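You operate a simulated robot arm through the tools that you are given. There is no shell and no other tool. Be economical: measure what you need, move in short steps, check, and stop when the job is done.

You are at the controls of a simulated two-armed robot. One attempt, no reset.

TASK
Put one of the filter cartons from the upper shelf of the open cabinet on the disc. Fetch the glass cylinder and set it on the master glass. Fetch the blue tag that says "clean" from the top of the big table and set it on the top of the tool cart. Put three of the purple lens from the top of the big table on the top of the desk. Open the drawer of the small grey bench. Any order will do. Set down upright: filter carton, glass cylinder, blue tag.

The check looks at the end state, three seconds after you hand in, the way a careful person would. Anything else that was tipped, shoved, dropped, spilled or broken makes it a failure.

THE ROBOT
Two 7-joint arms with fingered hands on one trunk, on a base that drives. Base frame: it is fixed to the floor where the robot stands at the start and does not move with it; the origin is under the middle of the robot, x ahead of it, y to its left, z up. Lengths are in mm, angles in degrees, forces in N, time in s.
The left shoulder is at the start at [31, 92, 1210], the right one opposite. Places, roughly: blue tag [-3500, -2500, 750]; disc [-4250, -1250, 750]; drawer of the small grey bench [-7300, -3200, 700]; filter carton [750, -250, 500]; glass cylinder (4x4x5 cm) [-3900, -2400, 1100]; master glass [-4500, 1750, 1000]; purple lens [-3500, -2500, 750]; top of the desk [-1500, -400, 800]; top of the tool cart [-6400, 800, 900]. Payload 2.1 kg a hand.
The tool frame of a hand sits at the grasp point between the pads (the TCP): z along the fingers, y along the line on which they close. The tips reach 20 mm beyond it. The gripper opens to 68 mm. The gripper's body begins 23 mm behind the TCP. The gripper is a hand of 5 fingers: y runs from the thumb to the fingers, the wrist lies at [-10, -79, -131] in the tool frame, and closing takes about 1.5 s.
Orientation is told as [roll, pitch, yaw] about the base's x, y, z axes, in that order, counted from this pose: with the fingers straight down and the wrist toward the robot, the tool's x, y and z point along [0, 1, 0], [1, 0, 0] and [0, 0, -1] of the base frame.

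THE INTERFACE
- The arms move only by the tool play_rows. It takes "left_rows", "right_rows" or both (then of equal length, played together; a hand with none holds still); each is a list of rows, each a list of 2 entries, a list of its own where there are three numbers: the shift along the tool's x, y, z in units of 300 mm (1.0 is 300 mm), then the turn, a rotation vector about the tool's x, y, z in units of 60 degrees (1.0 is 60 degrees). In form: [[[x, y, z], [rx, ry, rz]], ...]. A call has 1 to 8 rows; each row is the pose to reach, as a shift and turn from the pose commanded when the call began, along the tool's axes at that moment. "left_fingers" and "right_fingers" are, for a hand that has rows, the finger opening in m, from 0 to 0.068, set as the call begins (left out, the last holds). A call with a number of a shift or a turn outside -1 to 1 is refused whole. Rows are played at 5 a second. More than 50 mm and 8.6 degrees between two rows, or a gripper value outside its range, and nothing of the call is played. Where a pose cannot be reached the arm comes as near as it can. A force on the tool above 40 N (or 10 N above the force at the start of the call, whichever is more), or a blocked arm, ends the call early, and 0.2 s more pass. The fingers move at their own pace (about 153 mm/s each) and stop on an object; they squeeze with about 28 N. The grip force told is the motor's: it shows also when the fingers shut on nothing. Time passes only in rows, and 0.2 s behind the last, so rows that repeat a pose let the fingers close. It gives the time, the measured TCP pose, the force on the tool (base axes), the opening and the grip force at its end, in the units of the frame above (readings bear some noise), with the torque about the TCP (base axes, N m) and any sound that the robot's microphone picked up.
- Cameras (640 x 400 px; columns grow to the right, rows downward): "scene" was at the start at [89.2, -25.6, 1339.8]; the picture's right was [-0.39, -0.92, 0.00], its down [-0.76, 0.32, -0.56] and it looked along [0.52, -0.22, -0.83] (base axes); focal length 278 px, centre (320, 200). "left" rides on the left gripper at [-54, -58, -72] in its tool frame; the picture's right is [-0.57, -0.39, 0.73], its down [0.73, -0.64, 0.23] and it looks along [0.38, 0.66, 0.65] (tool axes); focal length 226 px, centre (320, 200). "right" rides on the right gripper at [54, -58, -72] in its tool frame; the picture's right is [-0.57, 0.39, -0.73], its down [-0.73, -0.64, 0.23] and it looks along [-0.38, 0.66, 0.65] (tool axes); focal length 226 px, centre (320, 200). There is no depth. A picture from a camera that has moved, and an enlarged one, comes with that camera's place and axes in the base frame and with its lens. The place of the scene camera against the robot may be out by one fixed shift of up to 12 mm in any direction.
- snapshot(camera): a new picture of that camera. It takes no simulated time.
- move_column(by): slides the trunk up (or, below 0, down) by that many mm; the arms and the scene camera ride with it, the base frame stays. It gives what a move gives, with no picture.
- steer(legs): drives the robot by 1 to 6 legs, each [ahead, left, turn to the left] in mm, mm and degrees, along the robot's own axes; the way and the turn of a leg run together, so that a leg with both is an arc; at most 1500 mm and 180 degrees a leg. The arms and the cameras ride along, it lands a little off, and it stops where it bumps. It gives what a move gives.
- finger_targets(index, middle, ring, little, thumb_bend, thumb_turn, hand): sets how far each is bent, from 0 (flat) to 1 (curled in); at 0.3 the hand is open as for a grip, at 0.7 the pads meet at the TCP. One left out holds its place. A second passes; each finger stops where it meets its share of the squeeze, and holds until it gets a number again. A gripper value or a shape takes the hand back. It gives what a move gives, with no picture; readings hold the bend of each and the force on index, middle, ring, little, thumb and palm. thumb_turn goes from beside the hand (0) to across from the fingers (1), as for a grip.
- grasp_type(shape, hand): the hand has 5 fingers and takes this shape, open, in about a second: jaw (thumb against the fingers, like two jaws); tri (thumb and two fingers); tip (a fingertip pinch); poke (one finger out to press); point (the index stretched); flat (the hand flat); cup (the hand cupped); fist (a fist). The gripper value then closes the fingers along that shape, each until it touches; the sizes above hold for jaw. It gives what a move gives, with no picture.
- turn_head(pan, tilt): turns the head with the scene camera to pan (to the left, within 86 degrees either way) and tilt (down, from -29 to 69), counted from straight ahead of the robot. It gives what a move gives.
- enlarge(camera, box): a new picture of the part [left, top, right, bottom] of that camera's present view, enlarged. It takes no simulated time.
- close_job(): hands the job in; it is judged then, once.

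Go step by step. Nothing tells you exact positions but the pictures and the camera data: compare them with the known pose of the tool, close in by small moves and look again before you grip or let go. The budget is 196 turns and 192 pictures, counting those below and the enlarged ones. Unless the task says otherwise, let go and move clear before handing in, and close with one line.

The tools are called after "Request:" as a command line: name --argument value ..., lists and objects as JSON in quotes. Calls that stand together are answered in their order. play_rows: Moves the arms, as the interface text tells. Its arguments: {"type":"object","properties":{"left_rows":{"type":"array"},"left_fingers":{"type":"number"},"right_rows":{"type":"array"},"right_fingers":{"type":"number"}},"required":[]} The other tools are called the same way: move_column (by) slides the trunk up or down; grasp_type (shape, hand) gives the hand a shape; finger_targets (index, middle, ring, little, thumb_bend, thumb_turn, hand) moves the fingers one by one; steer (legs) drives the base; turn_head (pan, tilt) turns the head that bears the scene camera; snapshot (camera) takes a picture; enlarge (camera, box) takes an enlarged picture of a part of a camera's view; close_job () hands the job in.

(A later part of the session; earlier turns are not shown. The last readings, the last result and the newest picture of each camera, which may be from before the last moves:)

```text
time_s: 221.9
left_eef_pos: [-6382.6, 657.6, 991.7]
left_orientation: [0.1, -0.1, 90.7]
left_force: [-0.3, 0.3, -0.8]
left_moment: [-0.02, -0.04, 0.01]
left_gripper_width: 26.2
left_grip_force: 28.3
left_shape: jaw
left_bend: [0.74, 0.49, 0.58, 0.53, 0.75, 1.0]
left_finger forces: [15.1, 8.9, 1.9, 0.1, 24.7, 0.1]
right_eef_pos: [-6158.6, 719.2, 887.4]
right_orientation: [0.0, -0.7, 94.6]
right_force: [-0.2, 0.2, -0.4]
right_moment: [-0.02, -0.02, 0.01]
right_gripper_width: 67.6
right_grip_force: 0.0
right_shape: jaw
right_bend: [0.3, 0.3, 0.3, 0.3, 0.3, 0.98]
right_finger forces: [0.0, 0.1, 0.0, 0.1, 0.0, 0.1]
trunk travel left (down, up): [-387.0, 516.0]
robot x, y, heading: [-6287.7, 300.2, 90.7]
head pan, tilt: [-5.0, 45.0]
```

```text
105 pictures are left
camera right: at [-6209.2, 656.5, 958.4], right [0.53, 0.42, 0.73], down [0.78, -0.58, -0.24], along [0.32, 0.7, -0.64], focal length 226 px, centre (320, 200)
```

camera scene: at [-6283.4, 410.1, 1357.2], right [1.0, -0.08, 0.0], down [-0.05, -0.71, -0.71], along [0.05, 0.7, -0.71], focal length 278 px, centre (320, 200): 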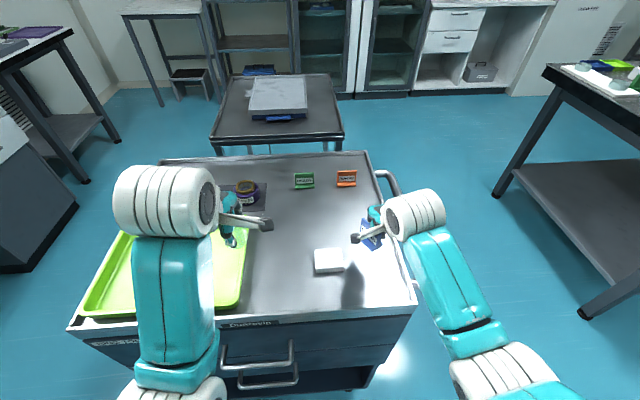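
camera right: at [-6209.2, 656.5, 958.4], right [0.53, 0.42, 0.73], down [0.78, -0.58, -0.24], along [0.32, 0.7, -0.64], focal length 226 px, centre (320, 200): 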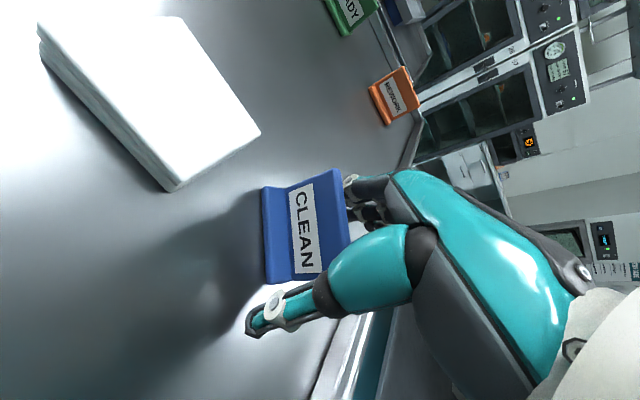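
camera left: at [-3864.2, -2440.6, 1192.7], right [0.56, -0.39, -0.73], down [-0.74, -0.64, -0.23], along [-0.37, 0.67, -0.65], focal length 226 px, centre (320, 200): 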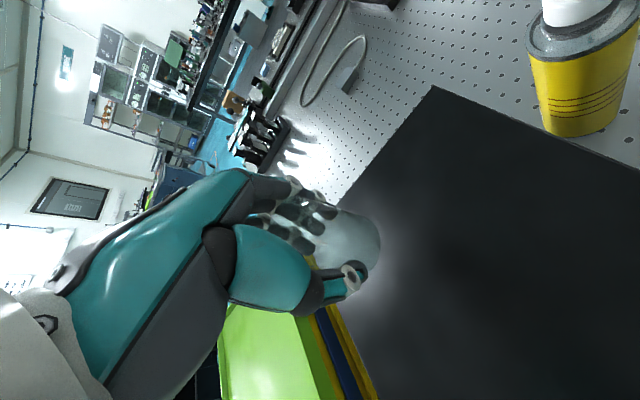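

The tag stands on the cart. I rise clear and back off, then check it.

Request:
move_column --by 120

Request:
steer --legs '[[-250, 0, 0]]'

Request:
enlarge --camera "scene" --box '[220, 120, 420, 270]'

Request:
turn_head --pan -40 --tilt 15

Request:
snapshot --camera "scene"

```text
time_s: 223.4
left_eef_pos: [-6384.1, 657.7, 1111.1]
left_orientation: [0.1, -0.1, 90.6]
left_force: [0.4, -0.4, -2.2]
left_moment: [0.04, -0.01, 0.02]
left_gripper_width: 25.8
left_grip_force: 27.7
left_shape: jaw
left_bend: [0.74, 0.49, 0.58, 0.53, 0.75, 1.0]
left_finger forces: [15.3, 8.8, 2.0, 0.0, 24.6, 0.0]
right_eef_pos: [-6158.5, 719.9, 1007.0]
right_orientation: [0.1, -0.6, 94.7]
right_force: [-0.3, 0.3, 0.8]
right_moment: [0.0, 0.03, -0.03]
right_gripper_width: 67.8
right_grip_force: 0.0
right_shape: jaw
right_bend: [0.3, 0.3, 0.3, 0.3, 0.3, 0.98]
right_finger forces: [0.0, 0.0, 0.1, 0.0, 0.1, 0.0]
trunk travel left (down, up): [-507.0, 396.0]
robot x, y, heading: [-6292.3, 304.2, 90.8]
head pan, tilt: [-5.0, 45.0]
```

```text
time_s: 225.3
left_eef_pos: [-6379.9, 406.5, 1113.2]
left_orientation: [0.0, -0.1, 90.6]
left_force: [-0.1, -0.2, -1.1]
left_moment: [-0.02, 0.0, 0.01]
left_gripper_width: 25.7
left_grip_force: 27.4
left_shape: jaw
left_bend: [0.74, 0.49, 0.58, 0.53, 0.75, 1.0]
left_finger forces: [15.2, 8.8, 1.9, 0.0, 24.7, 0.0]
right_eef_pos: [-6157.3, 466.9, 1007.5]
right_orientation: [0.0, -0.7, 94.7]
right_force: [0.0, 0.1, -0.5]
right_moment: [0.03, 0.02, -0.04]
right_gripper_width: 67.6
right_grip_force: 0.0
right_shape: jaw
right_bend: [0.3, 0.3, 0.3, 0.3, 0.3, 0.98]
right_finger forces: [0.0, 0.0, 0.0, 0.0, 0.0, 0.0]
trunk travel left (down, up): [-507.0, 396.0]
robot x, y, heading: [-6288.7, 54.1, 90.6]
head pan, tilt: [-5.0, 45.0]
```

```text
2.67 times, centred on (320, 195) of scene
camera zoom: at [-6280.7, 153.7, 1411.6], right [1.0, -0.08, 0.0], down [-0.05, -0.7, -0.71], along [0.05, 0.7, -0.71], focal length 742 px, centre (320, 213)
```

zoom: 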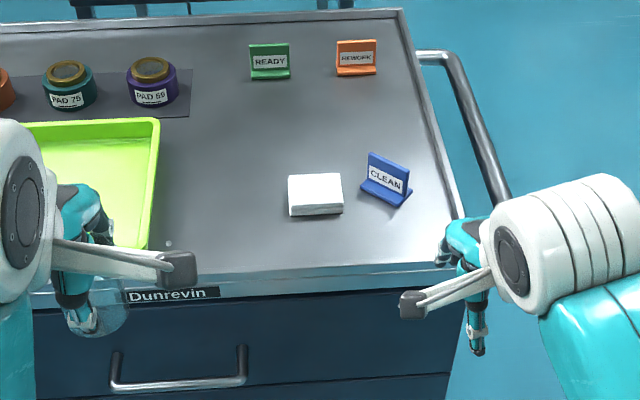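

```text
time_s: 226.3
left_eef_pos: [-6380.7, 405.9, 1111.4]
left_orientation: [0.0, 0.0, 90.5]
left_force: [0.1, 0.1, -1.2]
left_moment: [-0.03, -0.01, 0.02]
left_gripper_width: 26.0
left_grip_force: 27.6
left_shape: jaw
left_bend: [0.74, 0.49, 0.58, 0.53, 0.75, 1.0]
left_finger forces: [15.2, 8.9, 2.1, 0.0, 24.7, 0.0]
right_eef_pos: [-6155.5, 468.4, 1006.1]
right_orientation: [0.1, -0.7, 94.5]
right_force: [0.2, -0.4, 0.0]
right_moment: [-0.02, 0.0, 0.03]
right_gripper_width: 67.4
right_grip_force: 0.0
right_shape: jaw
right_bend: [0.3, 0.3, 0.3, 0.3, 0.3, 0.98]
right_finger forces: [0.0, 0.0, 0.1, 0.0, 0.0, 0.0]
trunk travel left (down, up): [-507.0, 396.0]
robot x, y, heading: [-6285.4, 49.9, 90.7]
head pan, tilt: [-40.0, 15.0]
```

```text
103 pictures are left
camera scene: at [-6227.7, 145.3, 1458.3], right [0.77, -0.63, 0.0], down [-0.16, -0.2, -0.97], along [0.61, 0.75, -0.26], focal length 278 px, centre (320, 200)
```

scene: 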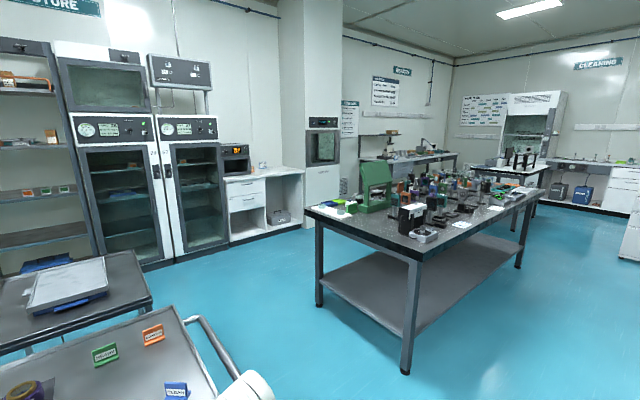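

The CLEAN tag stands upright on the cart. Now I go round to the back of the dark table to find the master glass.

Request:
steer --legs '[[0, -720, 0], [1200, 0, 0], [1150, 0, 0], [0, 0, 180]]'

Request:
turn_head --pan 45 --tilt 25

Request:
snapshot --camera "scene"

```text
time_s: 248.7
left_eef_pos: [-5488.2, 2051.3, 1111.6]
left_orientation: [0.1, -0.2, -87.8]
left_force: [-0.5, 0.3, -0.9]
left_moment: [0.0, -0.03, 0.0]
left_gripper_width: 25.4
left_grip_force: 27.5
left_shape: jaw
left_bend: [0.74, 0.49, 0.58, 0.53, 0.76, 1.0]
left_finger forces: [15.1, 8.8, 2.2, 0.0, 23.9, 0.0]
right_eef_pos: [-5710.1, 1982.4, 1007.7]
right_orientation: [-0.1, -0.6, -83.5]
right_force: [0.3, 0.8, 0.1]
right_moment: [0.0, 0.05, -0.01]
right_gripper_width: 67.6
right_grip_force: 0.1
right_shape: jaw
right_bend: [0.3, 0.3, 0.3, 0.3, 0.3, 0.98]
right_finger forces: [0.1, 0.1, 0.1, 0.0, 0.0, 0.0]
trunk travel left (down, up): [-507.0, 396.0]
robot x, y, heading: [-5593.5, 2405.0, -87.9]
head pan, tilt: [-40.0, 15.0]
```

```text
time_s: 250.3
left_eef_pos: [-5487.8, 2051.7, 1112.8]
left_orientation: [0.0, -0.1, -87.8]
left_force: [0.1, -0.8, -1.5]
left_moment: [0.04, 0.0, 0.01]
left_gripper_width: 25.6
left_grip_force: 28.6
left_shape: jaw
left_bend: [0.74, 0.49, 0.58, 0.53, 0.76, 1.0]
left_finger forces: [15.1, 8.8, 2.0, 0.1, 24.0, 0.1]
right_eef_pos: [-5709.3, 1983.1, 1007.7]
right_orientation: [0.0, -0.6, -83.6]
right_force: [0.2, 0.2, 0.4]
right_moment: [0.0, 0.0, 0.0]
right_gripper_width: 67.7
right_grip_force: 0.0
right_shape: jaw
right_bend: [0.3, 0.3, 0.3, 0.3, 0.3, 0.98]
right_finger forces: [0.0, 0.0, 0.1, 0.1, 0.1, 0.0]
trunk travel left (down, up): [-507.0, 396.0]
robot x, y, heading: [-5593.4, 2402.2, -87.6]
head pan, tilt: [45.0, 25.0]
```

```text
102 pictures are left
camera scene: at [-5525.8, 2322.6, 1442.2], right [-0.68, -0.73, 0.0], down [-0.31, 0.29, -0.91], along [0.67, -0.62, -0.42], focal length 278 px, centre (320, 200)
```

scene: 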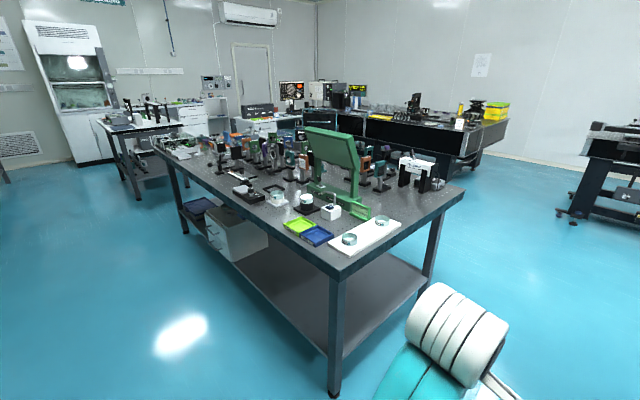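

Request:
enlarge --camera "scene" --box '[220, 130, 460, 280]'

Request:
steer --legs '[[0, 0, -2.2], [0, 900, 0]]'

Request:
turn_head --pan 0 --tilt 35

Request:
snapshot --camera "scene"

```text
2.67 times, centred on (340, 205) of scene
camera zoom: at [-5525.8, 2322.6, 1442.2], right [-0.68, -0.73, 0.0], down [-0.31, 0.29, -0.91], along [0.67, -0.62, -0.42], focal length 742 px, centre (267, 187)
```

zoom: 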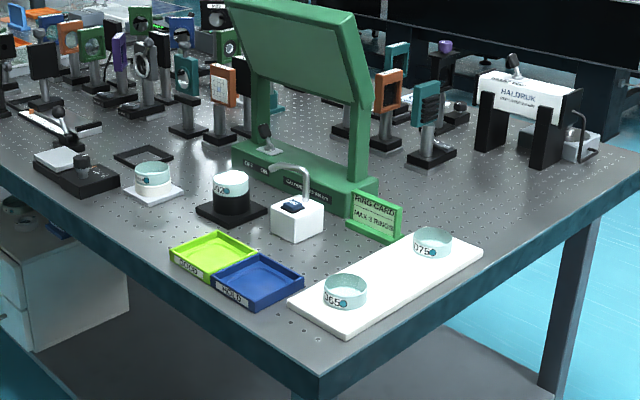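

```text
time_s: 255.4
left_eef_pos: [-4604.4, 2048.7, 1111.7]
left_orientation: [0.1, -0.2, -90.0]
left_force: [0.0, 0.6, -0.9]
left_moment: [0.01, 0.01, 0.0]
left_gripper_width: 25.7
left_grip_force: 28.2
left_shape: jaw
left_bend: [0.74, 0.49, 0.58, 0.53, 0.76, 1.0]
left_finger forces: [15.1, 8.8, 2.2, 0.0, 24.0, 0.0]
right_eef_pos: [-4828.7, 1988.2, 1008.0]
right_orientation: [0.0, -0.6, -85.9]
right_force: [-0.5, 0.1, -0.1]
right_moment: [0.01, 0.01, 0.02]
right_gripper_width: 67.7
right_grip_force: 0.0
right_shape: jaw
right_bend: [0.3, 0.3, 0.3, 0.3, 0.3, 0.98]
right_finger forces: [0.0, 0.0, 0.0, 0.0, 0.1, 0.1]
trunk travel left (down, up): [-507.0, 396.0]
robot x, y, heading: [-4698.4, 2402.5, -89.7]
head pan, tilt: [45.0, 25.0]
```

```text
time_s: 256.6
left_eef_pos: [-4604.6, 2048.1, 1110.7]
left_orientation: [0.0, -0.1, -90.0]
left_force: [-0.2, -0.2, -0.8]
left_moment: [-0.02, 0.0, -0.01]
left_gripper_width: 25.5
left_grip_force: 27.9
left_shape: jaw
left_bend: [0.74, 0.49, 0.58, 0.53, 0.76, 1.0]
left_finger forces: [15.2, 8.8, 2.1, 0.0, 24.1, 0.1]
right_eef_pos: [-4830.1, 1987.9, 1007.0]
right_orientation: [0.0, -0.6, -85.8]
right_force: [0.5, 0.0, -0.4]
right_moment: [-0.03, 0.0, -0.01]
right_gripper_width: 67.6
right_grip_force: 0.2
right_shape: jaw
right_bend: [0.3, 0.3, 0.3, 0.3, 0.3, 0.98]
right_finger forces: [0.0, 0.0, 0.1, 0.1, 0.0, 0.0]
trunk travel left (down, up): [-507.0, 396.0]
robot x, y, heading: [-4695.7, 2406.6, -89.9]
head pan, tilt: [0.0, 35.0]
```

```text
100 pictures are left
camera scene: at [-4697.1, 2298.0, 1426.4], right [-1.0, 0.0, 0.0], down [0.0, 0.57, -0.82], along [0.0, -0.82, -0.57], focal length 278 px, centre (320, 200)
```

scene: 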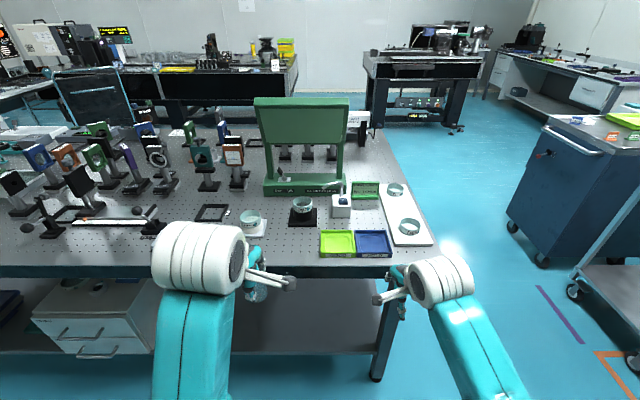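

Request:
enlarge --camera "scene" --box '[190, 150, 430, 270]'

Request:
enlarge --camera "scene" --box '[220, 170, 360, 260]'

```text
2.67 times, centred on (310, 210) of scene
camera zoom: at [-4697.1, 2298.0, 1426.4], right [-1.0, 0.0, 0.0], down [0.0, 0.57, -0.82], along [0.0, -0.82, -0.57], focal length 742 px, centre (347, 173)
```

zoom: 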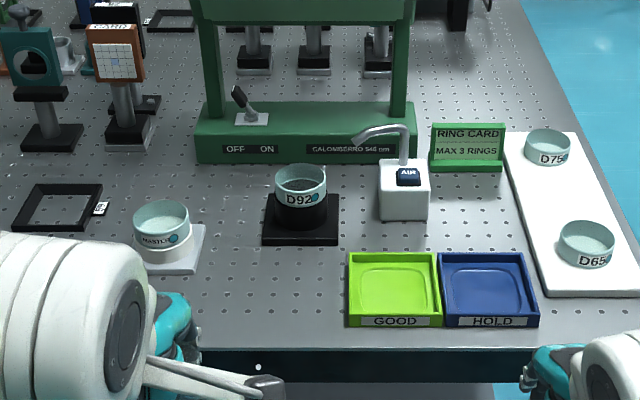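

```text
4.44 times, centred on (290, 215) of scene
camera zoom: at [-4697.1, 2298.0, 1426.4], right [-1.0, 0.0, 0.0], down [0.0, 0.57, -0.82], along [0.0, -0.82, -0.57], focal length 1236 px, centre (453, 133)
```

zoom: 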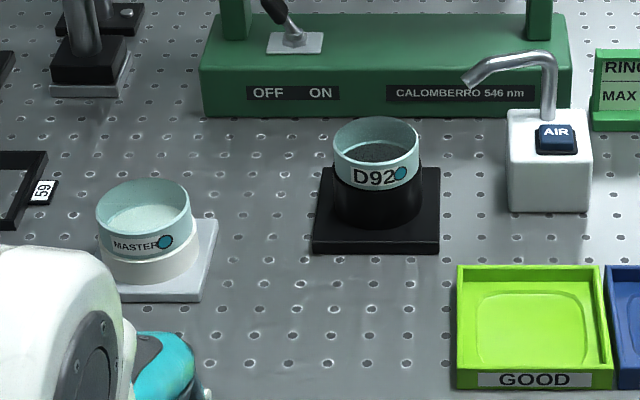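

The master glass ("MASTER" on a white pedestal) is near (-4476,1600). I approach it with the left hand.

Request:
steer --legs '[[230, 125, 0]]'

Request:
turn_head --pan 12 --tilt 45

Request:
snapshot --camera "scene"

Request:
snapshot --camera "left"

Request:
snapshot --camera "right"

```text
time_s: 258.4
left_eef_pos: [-4480.8, 1816.6, 1112.3]
left_orientation: [0.0, 0.0, -90.0]
left_force: [-0.1, 0.4, -1.0]
left_moment: [0.0, 0.02, 0.01]
left_gripper_width: 25.7
left_grip_force: 28.2
left_shape: jaw
left_bend: [0.74, 0.49, 0.58, 0.53, 0.76, 1.0]
left_finger forces: [15.2, 8.9, 2.0, 0.0, 24.0, 0.0]
right_eef_pos: [-4706.1, 1757.6, 1007.1]
right_orientation: [-0.1, -0.6, -85.9]
right_force: [-0.1, 0.3, 0.1]
right_moment: [-0.01, 0.0, -0.05]
right_gripper_width: 67.7
right_grip_force: 0.1
right_shape: jaw
right_bend: [0.3, 0.3, 0.3, 0.3, 0.3, 0.98]
right_finger forces: [0.0, 0.1, 0.0, 0.1, 0.0, 0.1]
trunk travel left (down, up): [-507.0, 396.0]
robot x, y, heading: [-4570.3, 2171.5, -90.2]
head pan, tilt: [0.0, 35.0]
```

```text
time_s: 259.2
left_eef_pos: [-4481.3, 1816.4, 1111.8]
left_orientation: [0.0, -0.1, -90.0]
left_force: [1.0, 0.3, -1.2]
left_moment: [0.02, -0.03, 0.03]
left_gripper_width: 25.9
left_grip_force: 28.2
left_shape: jaw
left_bend: [0.74, 0.49, 0.58, 0.53, 0.76, 1.0]
left_finger forces: [15.1, 8.9, 2.0, 0.0, 24.0, 0.0]
right_eef_pos: [-4706.4, 1757.2, 1007.0]
right_orientation: [0.0, -0.7, -85.9]
right_force: [0.3, 0.2, 0.8]
right_moment: [-0.04, 0.02, -0.01]
right_gripper_width: 67.7
right_grip_force: 0.2
right_shape: jaw
right_bend: [0.3, 0.3, 0.3, 0.3, 0.3, 0.98]
right_finger forces: [0.0, 0.1, 0.0, 0.0, 0.0, 0.0]
trunk travel left (down, up): [-507.0, 396.0]
robot x, y, heading: [-4569.7, 2174.9, -90.0]
head pan, tilt: [12.0, 45.0]
```

```text
97 pictures are left
camera scene: at [-4556.7, 2075.0, 1411.6], right [-0.98, -0.21, 0.0], down [-0.15, 0.69, -0.71], along [0.15, -0.69, -0.71], focal length 278 px, centre (320, 200)
```

scene: 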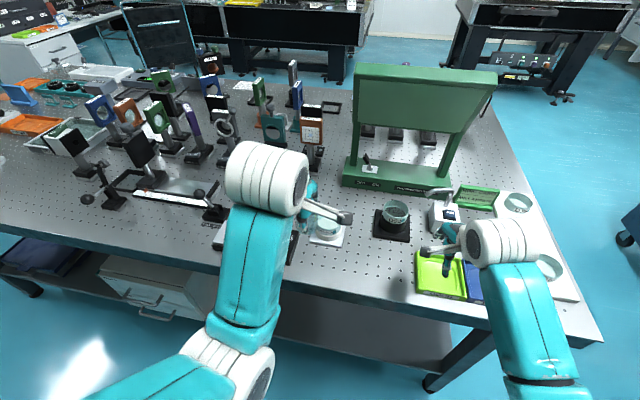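

```text
96 pictures are left
camera left: at [-4535.9, 1874.9, 1184.1], right [-0.57, 0.39, -0.73], down [0.73, 0.64, -0.23], along [0.38, -0.66, -0.65], focal length 226 px, centre (320, 200)
```

left: 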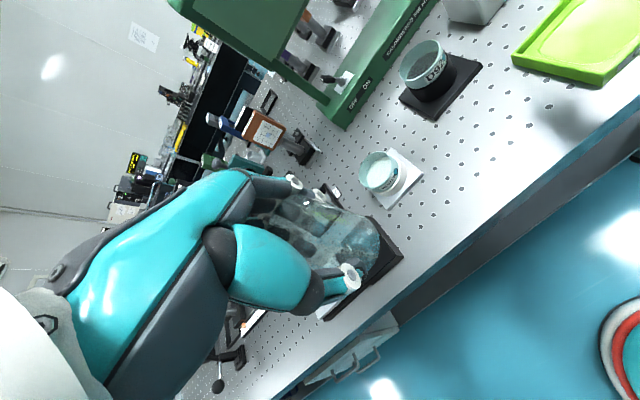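

```text
95 pictures are left
camera right: at [-4657.1, 1819.1, 1078.4], right [-0.54, -0.42, 0.73], down [-0.78, 0.58, -0.24], along [-0.33, -0.7, -0.64], focal length 226 px, centre (320, 200)
```

right: 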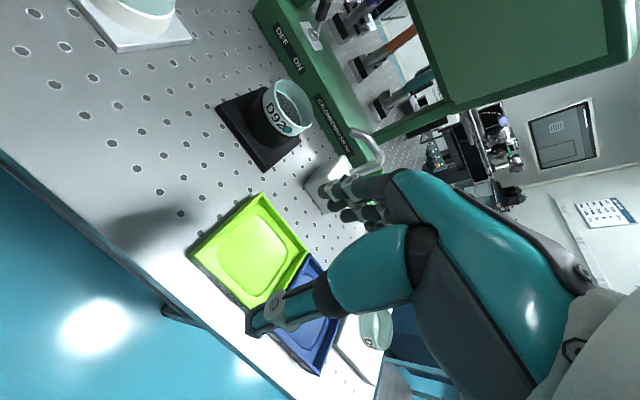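

Request:
enlarge --camera "left" --box '[250, 120, 450, 270]'

Request:
enlarge --camera "scene" --box '[270, 170, 430, 290]'

Request:
play_rows --right_rows '[[[0, -0.11, -0.1], [0, 0, 0]], [[0, -0.22, -0.2], [0, 0, 0]], [[0, -0.33, -0.3], [0, 0, 0]], [[0, -0.44, -0.4], [0, 0, 0]], [[0, -0.55, -0.5], [0, 0, 0]], [[0, -0.65, -0.58], [0, 0, 0]], [[0, -0.65, -0.58], [0, 0, 0]]]'

```text
2.67 times, centred on (350, 195) of left
camera zoom: at [-4535.9, 1874.9, 1184.1], right [-0.57, 0.39, -0.73], down [0.73, 0.64, -0.23], along [0.38, -0.66, -0.65], focal length 603 px, centre (240, 213)
```

zoom: 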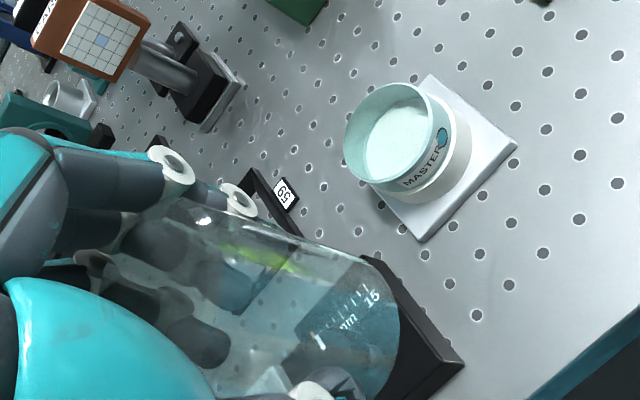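

```text
3.33 times, centred on (350, 230) of scene
camera zoom: at [-4556.7, 2075.0, 1411.6], right [-0.98, -0.21, 0.0], down [-0.15, 0.69, -0.71], along [0.15, -0.69, -0.71], focal length 927 px, centre (220, 100)
```

zoom: 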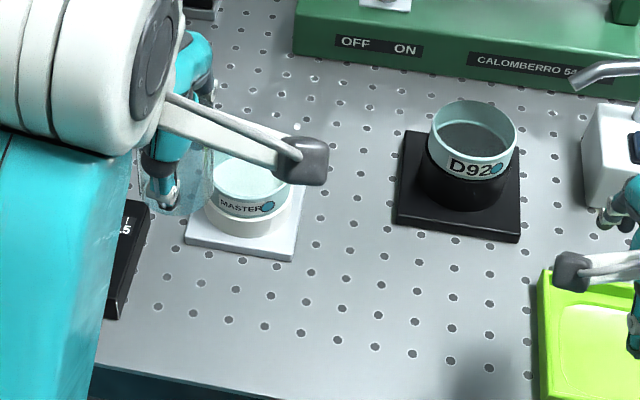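

```text
time_s: 260.8
left_eef_pos: [-4481.5, 1817.0, 1112.0]
left_orientation: [-0.1, 0.0, -90.0]
left_force: [-0.5, -0.4, -1.3]
left_moment: [0.04, 0.01, 0.0]
left_gripper_width: 25.5
left_grip_force: 27.9
left_shape: jaw
left_bend: [0.74, 0.49, 0.58, 0.53, 0.76, 1.0]
left_finger forces: [15.1, 8.8, 2.1, 0.1, 24.0, 0.1]
right_eef_pos: [-4726.0, 1898.6, 1200.4]
right_orientation: [0.0, -0.5, -86.0]
right_force: [0.0, 0.3, -0.3]
right_moment: [0.0, 0.0, -0.01]
right_gripper_width: 68.0
right_grip_force: 0.0
right_shape: jaw
right_bend: [0.3, 0.3, 0.3, 0.3, 0.3, 0.98]
right_finger forces: [0.1, 0.0, 0.1, 0.0, 0.0, 0.0]
right hand out of reach, approached as far as the arm can: row 5, 6, 7
trunk travel left (down, up): [-507.0, 396.0]
robot x, y, heading: [-4571.3, 2171.4, -90.0]
head pan, tilt: [12.0, 45.0]
```

The views suggest this table is higher than I assumed: the master glass top is near z≈950, y≈1690. I step closer for a better fix, keeping height.

Request:
steer --legs '[[70, 0, 0]]'

Request:
snapshot --camera "left"

Request:
enlarge --camera "left" --box '[280, 120, 480, 270]'

Request:
enlarge --camera "scene" --box '[250, 180, 410, 300]'

```text
time_s: 261.8
left_eef_pos: [-4481.5, 1745.4, 1110.7]
left_orientation: [0.0, -0.1, -90.2]
left_force: [0.1, -1.2, 0.1]
left_moment: [0.04, 0.0, 0.0]
left_gripper_width: 25.4
left_grip_force: 27.7
left_shape: jaw
left_bend: [0.74, 0.49, 0.58, 0.53, 0.76, 1.0]
left_finger forces: [15.2, 8.9, 2.1, 0.1, 23.9, 0.0]
right_eef_pos: [-4727.0, 1827.1, 1199.4]
right_orientation: [0.1, -0.6, -85.9]
right_force: [-0.3, 0.1, 0.7]
right_moment: [0.02, 0.01, -0.03]
right_gripper_width: 67.9
right_grip_force: 0.0
right_shape: jaw
right_bend: [0.3, 0.3, 0.3, 0.3, 0.3, 0.98]
right_finger forces: [0.0, 0.0, 0.1, 0.0, 0.0, 0.0]
trunk travel left (down, up): [-507.0, 396.0]
robot x, y, heading: [-4573.6, 2101.7, -90.2]
head pan, tilt: [12.0, 45.0]
```

```text
92 pictures are left
camera left: at [-4536.1, 1803.5, 1183.8], right [-0.57, 0.39, -0.73], down [0.73, 0.64, -0.23], along [0.38, -0.66, -0.65], focal length 226 px, centre (320, 200)
```

left: 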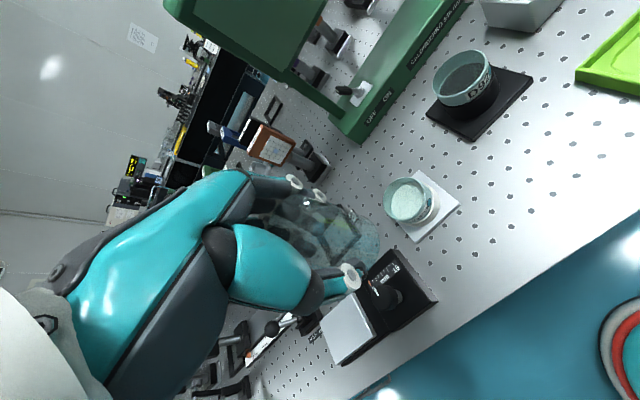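

```text
2.67 times, centred on (380, 195) of left
camera zoom: at [-4536.1, 1803.5, 1183.8], right [-0.57, 0.39, -0.73], down [0.73, 0.64, -0.23], along [0.38, -0.66, -0.65], focal length 603 px, centre (160, 213)
```

zoom: 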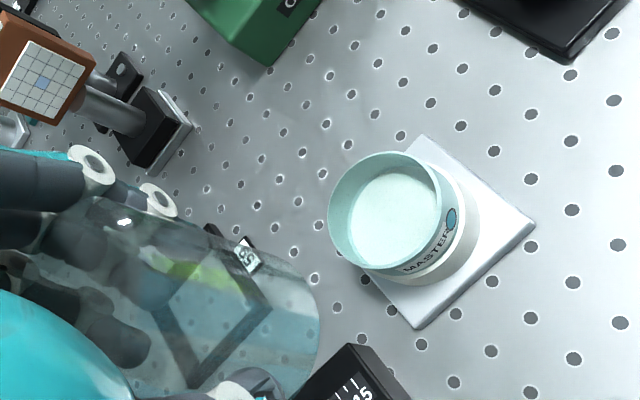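

```text
3.33 times, centred on (330, 240) of scene
camera zoom: at [-4556.8, 2003.5, 1411.5], right [-0.98, -0.21, 0.0], down [-0.15, 0.69, -0.71], along [0.15, -0.69, -0.71], focal length 927 px, centre (287, 67)
```

zoom: 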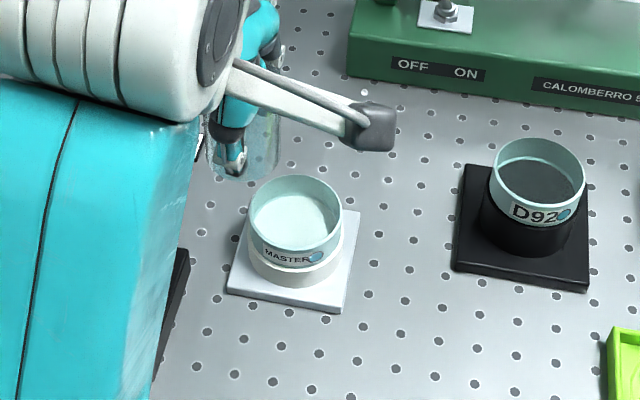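

Master glass top centre is about (-4488,1656,920). I extend the arm over it and then lower stepwise.

Request:
play_rows --left_rows '[[[-0.01, 0.1, 0], [0, 0, 0]], [[-0.022, 0.2, 0], [0, 0, 0]], [[-0.022, 0.298, 0], [0, 0, 0]], [[-0.022, 0.298, 0], [0, 0, 0]]]'

Request:
move_column --by -110

Request:
snapshot --camera "left"

Request:
snapshot --camera "scene"

```text
time_s: 262.8
left_eef_pos: [-4487.4, 1656.8, 1111.4]
left_orientation: [0.0, -0.1, -90.0]
left_force: [-0.1, 0.2, -0.6]
left_moment: [-0.01, -0.01, -0.02]
left_gripper_width: 25.6
left_grip_force: 27.6
left_shape: jaw
left_bend: [0.74, 0.49, 0.58, 0.53, 0.76, 1.0]
left_finger forces: [15.3, 9.0, 2.2, 0.1, 24.2, 0.0]
right_eef_pos: [-4726.2, 1827.7, 1200.3]
right_orientation: [0.0, -0.5, -85.9]
right_force: [1.8, 0.2, 0.7]
right_moment: [-0.01, 0.02, 0.01]
right_gripper_width: 67.6
right_grip_force: 0.1
right_shape: jaw
right_bend: [0.3, 0.3, 0.3, 0.3, 0.3, 0.98]
right_finger forces: [0.1, 0.0, 0.0, 0.0, 0.0, 0.0]
trunk travel left (down, up): [-507.0, 396.0]
robot x, y, heading: [-4575.7, 2105.4, -90.1]
head pan, tilt: [12.0, 45.0]
```

```text
time_s: 264.2
left_eef_pos: [-4488.8, 1656.7, 1002.2]
left_orientation: [0.1, -0.1, -90.0]
left_force: [0.2, 0.3, -1.9]
left_moment: [0.03, -0.01, 0.01]
left_gripper_width: 25.6
left_grip_force: 27.8
left_shape: jaw
left_bend: [0.74, 0.49, 0.58, 0.53, 0.76, 1.0]
left_finger forces: [15.1, 9.0, 2.0, 0.0, 24.1, 0.0]
right_eef_pos: [-4725.7, 1824.1, 1083.8]
right_orientation: [0.0, 1.0, -86.0]
right_force: [0.5, 0.3, -0.1]
right_moment: [-0.02, 0.02, -0.01]
right_gripper_width: 67.5
right_grip_force: 0.1
right_shape: jaw
right_bend: [0.3, 0.3, 0.3, 0.3, 0.3, 0.98]
right_finger forces: [0.0, 0.0, 0.0, 0.0, 0.1, 0.1]
trunk travel left (down, up): [-397.0, 506.0]
robot x, y, heading: [-4568.2, 2102.5, -90.2]
head pan, tilt: [12.0, 45.0]
```

```text
89 pictures are left
camera left: at [-4542.8, 1714.9, 1074.4], right [-0.57, 0.39, -0.73], down [0.73, 0.64, -0.23], along [0.38, -0.67, -0.65], focal length 226 px, centre (320, 200)
```

left: 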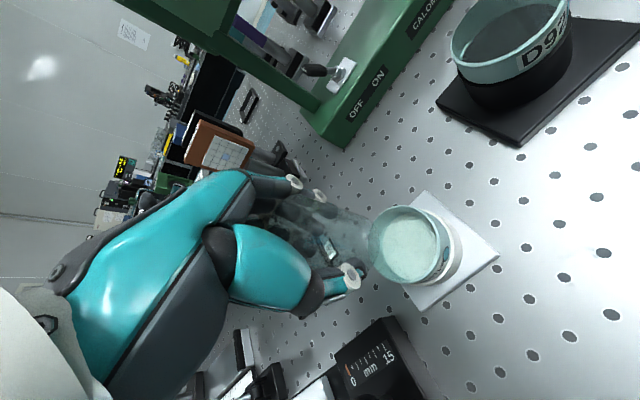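

```text
88 pictures are left
camera scene: at [-4556.7, 1994.2, 1301.1], right [-0.98, -0.21, 0.0], down [-0.15, 0.69, -0.71], along [0.15, -0.69, -0.71], focal length 278 px, centre (320, 200)
```

scene: 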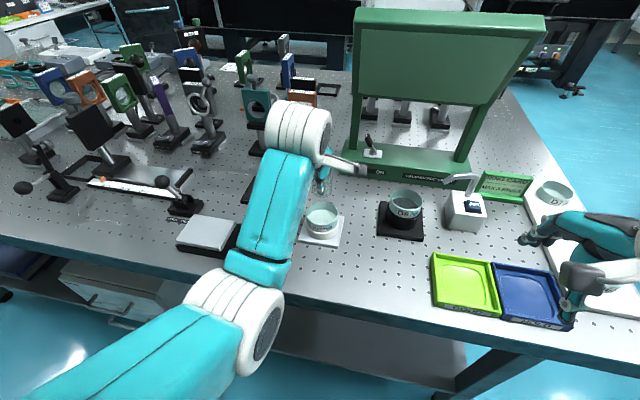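

Request:
play_rows --left_rows '[[[0.003, 0.025, 0], [0, 0, 0]], [[0.003, 0.025, 0], [0, 0, 0]]]'

Request:
move_column --by -42

Request:
enlarge --camera "left" --box '[290, 150, 490, 300]'

Request:
enlarge --camera "scene" --box '[250, 90, 410, 210]'

```text
time_s: 264.8
left_eef_pos: [-4488.2, 1649.9, 1001.2]
left_orientation: [0.0, -0.1, -90.1]
left_force: [0.2, -1.0, -1.3]
left_moment: [0.01, 0.0, 0.01]
left_gripper_width: 25.8
left_grip_force: 28.5
left_shape: jaw
left_bend: [0.74, 0.49, 0.58, 0.53, 0.76, 1.0]
left_finger forces: [15.2, 9.0, 2.1, 0.1, 24.2, 0.0]
right_eef_pos: [-4728.5, 1823.3, 1085.0]
right_orientation: [0.1, 1.2, -85.8]
right_force: [-1.2, 0.1, -0.4]
right_moment: [-0.02, -0.03, -0.02]
right_gripper_width: 67.8
right_grip_force: 0.1
right_shape: jaw
right_bend: [0.3, 0.3, 0.3, 0.3, 0.3, 0.98]
right_finger forces: [0.0, 0.0, 0.0, 0.0, 0.0, 0.1]
trunk travel left (down, up): [-397.0, 506.0]
robot x, y, heading: [-4576.2, 2102.4, -90.2]
head pan, tilt: [12.0, 45.0]
```

```text
time_s: 265.7
left_eef_pos: [-4487.6, 1650.0, 960.8]
left_orientation: [0.1, -0.2, -90.1]
left_force: [0.2, 0.3, -1.1]
left_moment: [0.01, 0.04, 0.0]
left_gripper_width: 26.0
left_grip_force: 27.8
left_shape: jaw
left_bend: [0.74, 0.49, 0.58, 0.53, 0.76, 1.0]
left_finger forces: [15.2, 8.9, 2.1, 0.0, 24.1, 0.0]
right_eef_pos: [-4727.4, 1821.2, 1040.2]
right_orientation: [0.2, 1.7, -86.0]
right_force: [0.3, -0.1, 0.1]
right_moment: [0.0, 0.01, -0.01]
right_gripper_width: 68.0
right_grip_force: 0.1
right_shape: jaw
right_bend: [0.3, 0.3, 0.3, 0.3, 0.3, 0.98]
right_finger forces: [0.0, 0.1, 0.0, 0.0, 0.1, 0.0]
trunk travel left (down, up): [-355.0, 548.0]
robot x, y, heading: [-4568.9, 2100.1, -90.1]
head pan, tilt: [12.0, 45.0]
```

```text
2.67 times, centred on (390, 225) of left
camera zoom: at [-4541.9, 1707.4, 1032.3], right [-0.57, 0.39, -0.73], down [0.73, 0.64, -0.23], along [0.38, -0.67, -0.65], focal length 603 px, centre (133, 133)
```

zoom: 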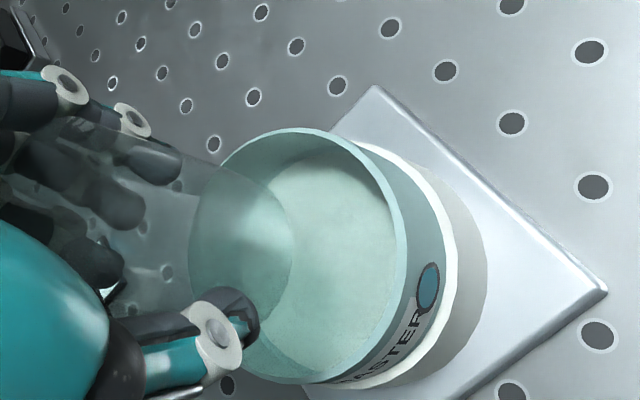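

```text
3.33 times, centred on (330, 150) of scene
camera zoom: at [-4556.7, 1989.0, 1258.8], right [-0.98, -0.21, 0.0], down [-0.15, 0.69, -0.71], along [0.15, -0.69, -0.71], focal length 927 px, centre (287, 367)
```

zoom: 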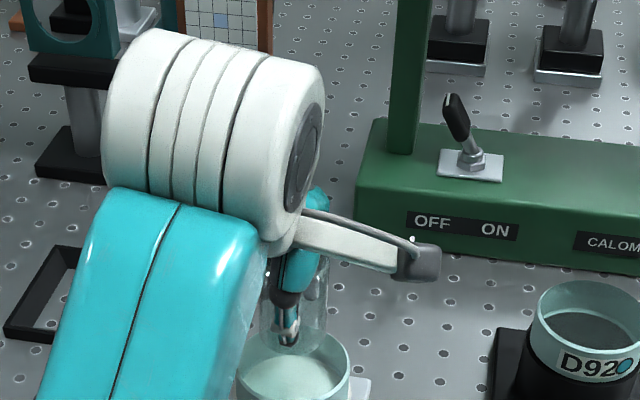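

Request:
move_column --by -16

Request:
move_column --by -5

Request:
move_column --by -4

Request:
enlarge --camera "left" --box '[290, 150, 490, 300]'

```text
time_s: 266.3
left_eef_pos: [-4487.1, 1649.3, 944.8]
left_orientation: [0.0, -0.1, -90.2]
left_force: [-0.4, 0.1, -1.3]
left_moment: [0.0, 0.0, -0.05]
left_gripper_width: 25.4
left_grip_force: 27.9
left_shape: jaw
left_bend: [0.74, 0.49, 0.58, 0.53, 0.76, 1.0]
left_finger forces: [15.2, 8.9, 2.0, 0.1, 24.1, 0.0]
right_eef_pos: [-4726.4, 1819.3, 1025.8]
right_orientation: [0.1, 1.9, -85.9]
right_force: [0.2, 0.2, 0.1]
right_moment: [-0.01, -0.02, -0.01]
right_gripper_width: 67.8
right_grip_force: 0.0
right_shape: jaw
right_bend: [0.3, 0.3, 0.3, 0.3, 0.3, 0.98]
right_finger forces: [0.0, 0.0, 0.0, 0.1, 0.1, 0.0]
trunk travel left (down, up): [-339.0, 564.0]
robot x, y, heading: [-4569.7, 2102.4, -89.8]
head pan, tilt: [12.0, 45.0]
```

```text
time_s: 266.8
left_eef_pos: [-4487.7, 1650.1, 938.8]
left_orientation: [0.0, 0.0, -90.1]
left_force: [0.0, 0.1, -0.9]
left_moment: [0.0, 0.01, -0.02]
left_gripper_width: 25.8
left_grip_force: 28.1
left_shape: jaw
left_bend: [0.74, 0.49, 0.58, 0.53, 0.76, 1.0]
left_finger forces: [15.2, 9.0, 2.2, 0.1, 24.1, 0.0]
right_eef_pos: [-4726.9, 1819.9, 1019.5]
right_orientation: [0.2, 1.8, -86.0]
right_force: [-0.7, 0.0, -0.5]
right_moment: [0.01, -0.02, -0.01]
right_gripper_width: 68.1
right_grip_force: 0.1
right_shape: jaw
right_bend: [0.3, 0.3, 0.3, 0.3, 0.3, 0.98]
right_finger forces: [0.1, 0.0, 0.0, 0.0, 0.0, 0.1]
trunk travel left (down, up): [-334.0, 569.0]
robot x, y, heading: [-4573.8, 2099.9, -90.1]
head pan, tilt: [12.0, 45.0]
```

```text
time_s: 267.4
left_eef_pos: [-4487.6, 1650.9, 935.7]
left_orientation: [0.0, -0.2, -90.1]
left_force: [-0.1, -0.3, -0.7]
left_moment: [0.01, 0.0, 0.0]
left_gripper_width: 25.5
left_grip_force: 27.7
left_shape: jaw
left_bend: [0.74, 0.49, 0.58, 0.53, 0.76, 1.0]
left_finger forces: [15.3, 9.1, 2.1, 0.1, 24.2, 0.0]
right_eef_pos: [-4725.9, 1818.7, 1015.3]
right_orientation: [0.3, 1.8, -85.9]
right_force: [-0.2, 0.5, 0.3]
right_moment: [-0.02, 0.01, 0.02]
right_gripper_width: 68.0
right_grip_force: 0.1
right_shape: jaw
right_bend: [0.3, 0.3, 0.3, 0.3, 0.3, 0.98]
right_finger forces: [0.0, 0.0, 0.1, 0.0, 0.0, 0.0]
trunk travel left (down, up): [-330.0, 573.0]
robot x, y, heading: [-4573.9, 2101.5, -89.9]
head pan, tilt: [12.0, 45.0]
```

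```text
2.67 times, centred on (390, 225) of left
camera zoom: at [-4541.9, 1707.4, 1007.2], right [-0.57, 0.39, -0.73], down [0.73, 0.64, -0.23], along [0.38, -0.67, -0.65], focal length 603 px, centre (133, 133)
```

zoom: 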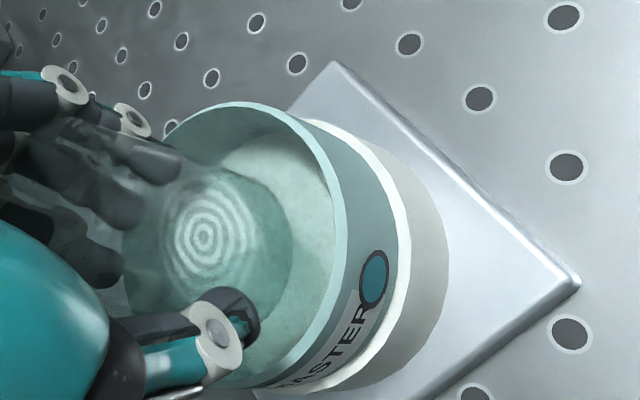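

Request:
move_column --by -3

Request:
move_column --by -3

Request:
move_column --by -3

Request:
enlarge --camera "left" --box '[290, 150, 490, 300]'

```text
time_s: 267.9
left_eef_pos: [-4486.6, 1649.5, 931.6]
left_orientation: [-0.1, -0.3, -90.2]
left_force: [0.2, 0.3, 12.6]
left_moment: [-0.15, -0.02, 0.0]
left_gripper_width: 26.3
left_grip_force: 27.8
left_shape: jaw
left_bend: [0.74, 0.49, 0.58, 0.53, 0.76, 1.0]
left_finger forces: [15.7, 10.0, 2.8, 0.0, 25.4, 0.1]
right_eef_pos: [-4726.4, 1818.9, 1014.2]
right_orientation: [0.2, 1.8, -85.9]
right_force: [1.0, -0.4, 0.2]
right_moment: [-0.01, 0.0, 0.0]
right_gripper_width: 68.0
right_grip_force: 0.0
right_shape: jaw
right_bend: [0.3, 0.3, 0.3, 0.3, 0.3, 0.98]
right_finger forces: [0.0, 0.1, 0.1, 0.1, 0.1, 0.1]
trunk travel left (down, up): [-327.0, 576.0]
robot x, y, heading: [-4570.0, 2101.8, -89.6]
head pan, tilt: [12.0, 45.0]
```

```text
time_s: 268.4
left_eef_pos: [-4487.3, 1650.5, 931.0]
left_orientation: [0.0, -0.4, -90.1]
left_force: [0.5, -1.0, 28.9]
left_moment: [-0.23, -0.04, -0.01]
left_gripper_width: 28.1
left_grip_force: 27.8
left_shape: jaw
left_bend: [0.74, 0.47, 0.58, 0.53, 0.76, 1.0]
left_finger forces: [17.2, 10.7, 3.9, 0.0, 27.8, 0.0]
right_eef_pos: [-4727.2, 1820.3, 1010.3]
right_orientation: [0.2, 1.7, -85.8]
right_force: [-0.5, 0.7, 0.6]
right_moment: [0.01, -0.02, -0.01]
right_gripper_width: 67.9
right_grip_force: 0.0
right_shape: jaw
right_bend: [0.3, 0.3, 0.3, 0.3, 0.3, 0.98]
right_finger forces: [0.1, 0.0, 0.1, 0.1, 0.0, 0.1]
trunk travel left (down, up): [-324.0, 579.0]
robot x, y, heading: [-4571.5, 2104.4, -89.9]
head pan, tilt: [12.0, 45.0]
```

```text
time_s: 268.8
left_eef_pos: [-4488.9, 1649.4, 930.8]
left_orientation: [-0.1, -1.0, -90.0]
left_force: [1.3, 2.1, 24.8]
left_moment: [-0.11, 0.05, -0.03]
left_gripper_width: 28.8
left_grip_force: 27.5
left_shape: jaw
left_bend: [0.75, 0.48, 0.58, 0.53, 0.77, 1.0]
left_finger forces: [16.6, 9.9, 3.2, 0.1, 28.6, 0.1]
right_eef_pos: [-4727.3, 1820.2, 1008.3]
right_orientation: [0.3, 1.9, -85.8]
right_force: [-0.2, 0.6, -0.5]
right_moment: [0.01, -0.01, -0.01]
right_gripper_width: 68.0
right_grip_force: 0.0
right_shape: jaw
right_bend: [0.3, 0.3, 0.3, 0.3, 0.3, 0.98]
right_finger forces: [0.0, 0.0, 0.1, 0.0, 0.1, 0.1]
trunk travel left (down, up): [-322.0, 582.0]
robot x, y, heading: [-4572.9, 2103.8, -90.1]
head pan, tilt: [12.0, 45.0]
stopped: the force on the tool passed its limit at 42 N (the readings are from after the stop); the commanded pose is now the measured one
```

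```text
2.67 times, centred on (390, 225) of left
camera zoom: at [-4542.1, 1708.9, 1002.1], right [-0.57, 0.38, -0.73], down [0.73, 0.64, -0.24], along [0.38, -0.67, -0.64], focal length 603 px, centre (133, 133)
```

zoom: 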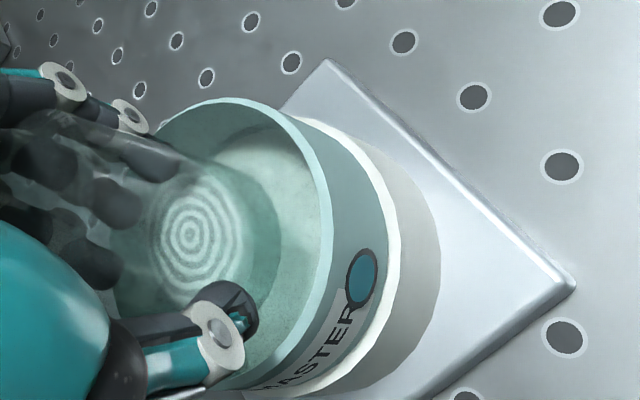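

Request:
move_column --by 3

Request:
play_rows --left_rows '[[[0, 0, 0], [0, 0, 0]], [[0, 0, 0], [0, 0, 0]], [[0, 0, 0], [0, 0, 0]], [[0, 0, 0], [0, 0, 0]], [[0, 0, 0], [0, 0, 0]], [[0, 0, 0], [0, 0, 0]]]' --left_fingers 0.068

Request:
snapshot --camera "left"

```text
time_s: 269.4
left_eef_pos: [-4488.2, 1650.1, 931.0]
left_orientation: [0.0, -0.5, -90.1]
left_force: [-0.6, -0.5, 14.9]
left_moment: [-0.09, 0.05, 0.0]
left_gripper_width: 28.9
left_grip_force: 27.7
left_shape: jaw
left_bend: [0.74, 0.48, 0.59, 0.53, 0.77, 1.0]
left_finger forces: [17.3, 9.5, 2.6, 0.0, 26.7, 0.0]
right_eef_pos: [-4728.9, 1819.0, 1010.8]
right_orientation: [0.2, 1.9, -85.9]
right_force: [0.6, -0.8, 0.1]
right_moment: [0.0, -0.01, 0.01]
right_gripper_width: 67.8
right_grip_force: 0.1
right_shape: jaw
right_bend: [0.3, 0.3, 0.3, 0.3, 0.3, 0.98]
right_finger forces: [0.1, 0.0, 0.0, 0.0, 0.0, 0.1]
trunk travel left (down, up): [-325.0, 579.0]
robot x, y, heading: [-4574.6, 2103.9, -89.9]
head pan, tilt: [12.0, 45.0]
```

```text
time_s: 270.8
left_eef_pos: [-4488.7, 1648.7, 930.6]
left_orientation: [-0.1, -0.4, -90.1]
left_force: [0.0, 0.9, 0.1]
left_moment: [-0.01, -0.02, 0.02]
left_gripper_width: 67.6
left_grip_force: 0.0
left_shape: jaw
left_bend: [0.3, 0.3, 0.3, 0.3, 0.3, 0.98]
left_finger forces: [0.0, 0.0, 0.0, 0.1, 0.0, 0.1]
right_eef_pos: [-4727.1, 1819.0, 1010.6]
right_orientation: [0.2, 2.0, -86.0]
right_force: [0.5, -0.1, -0.6]
right_moment: [0.05, 0.01, 0.01]
right_gripper_width: 67.9
right_grip_force: 0.1
right_shape: jaw
right_bend: [0.3, 0.3, 0.3, 0.3, 0.3, 0.98]
right_finger forces: [0.0, 0.0, 0.0, 0.1, 0.0, 0.1]
trunk travel left (down, up): [-325.0, 579.0]
robot x, y, heading: [-4568.4, 2100.2, -89.9]
head pan, tilt: [12.0, 45.0]
```

```text
83 pictures are left
camera left: at [-4541.9, 1707.2, 1003.0], right [-0.57, 0.38, -0.73], down [0.73, 0.64, -0.24], along [0.38, -0.67, -0.64], focal length 226 px, centre (320, 200)
```

left: 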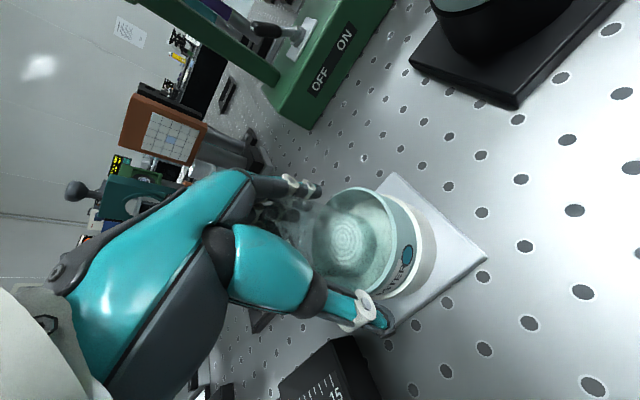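

The cylinder is released upright on the master glass. I rise clear and back away, then verify.

Request:
move_column --by 110

Request:
steer --legs '[[-330, 0, 0]]'

Request:
snapshot --camera "scene"

Request:
enlarge --camera "scene" --box '[240, 120, 440, 270]'

```text
time_s: 272.2
left_eef_pos: [-4485.9, 1649.2, 1041.0]
left_orientation: [-0.1, -0.3, -89.9]
left_force: [-1.0, -0.1, -0.7]
left_moment: [-0.01, 0.01, 0.03]
left_gripper_width: 67.2
left_grip_force: 0.1
left_shape: jaw
left_bend: [0.3, 0.3, 0.3, 0.3, 0.3, 0.98]
left_finger forces: [0.0, 0.1, 0.0, 0.0, 0.0, 0.0]
right_eef_pos: [-4727.4, 1817.8, 1119.4]
right_orientation: [0.3, 1.9, -85.9]
right_force: [-0.1, -0.5, 0.3]
right_moment: [-0.02, 0.01, 0.02]
right_gripper_width: 67.8
right_grip_force: 0.0
right_shape: jaw
right_bend: [0.3, 0.3, 0.3, 0.3, 0.3, 0.98]
right_finger forces: [0.1, 0.1, 0.1, 0.0, 0.1, 0.1]
trunk travel left (down, up): [-435.0, 469.0]
robot x, y, heading: [-4573.9, 2103.7, -89.9]
head pan, tilt: [12.0, 45.0]
```

```text
time_s: 274.4
left_eef_pos: [-4486.5, 1979.0, 1042.4]
left_orientation: [-0.1, -0.4, -89.9]
left_force: [-0.7, 0.2, 0.3]
left_moment: [-0.01, -0.02, 0.04]
left_gripper_width: 67.8
left_grip_force: 0.0
left_shape: jaw
left_bend: [0.3, 0.3, 0.3, 0.3, 0.3, 0.98]
left_finger forces: [0.0, 0.0, 0.1, 0.1, 0.1, 0.1]
right_eef_pos: [-4726.4, 2149.1, 1120.8]
right_orientation: [0.3, 1.9, -85.7]
right_force: [0.5, -0.1, 0.2]
right_moment: [0.01, 0.0, 0.0]
right_gripper_width: 67.8
right_grip_force: 0.0
right_shape: jaw
right_bend: [0.3, 0.3, 0.3, 0.3, 0.3, 0.98]
right_finger forces: [0.0, 0.0, 0.0, 0.0, 0.0, 0.1]
trunk travel left (down, up): [-435.0, 469.0]
robot x, y, heading: [-4572.9, 2427.9, -89.8]
head pan, tilt: [12.0, 45.0]
```

```text
82 pictures are left
camera scene: at [-4556.8, 2327.9, 1338.9], right [-0.98, -0.21, 0.0], down [-0.15, 0.69, -0.71], along [0.15, -0.69, -0.71], focal length 278 px, centre (320, 200)
```

scene: 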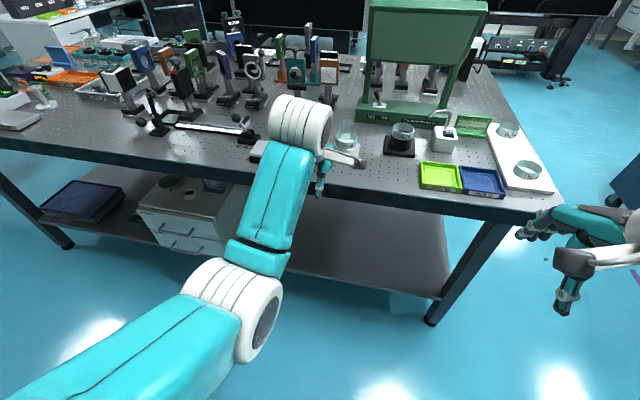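

```text
2.67 times, centred on (340, 195) of scene
camera zoom: at [-4556.8, 2327.9, 1338.9], right [-0.98, -0.21, 0.0], down [-0.15, 0.69, -0.71], along [0.15, -0.69, -0.71], focal length 742 px, centre (267, 213)
```

zoom: 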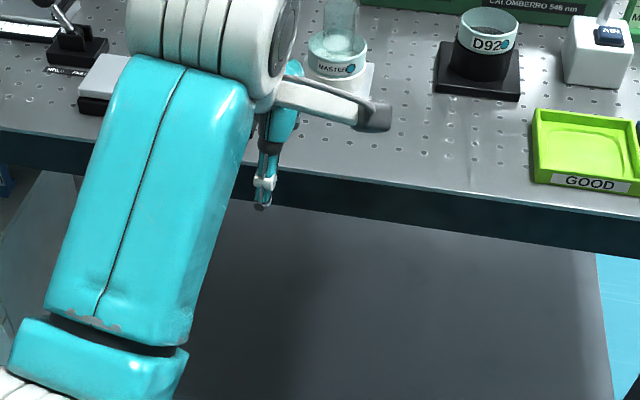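

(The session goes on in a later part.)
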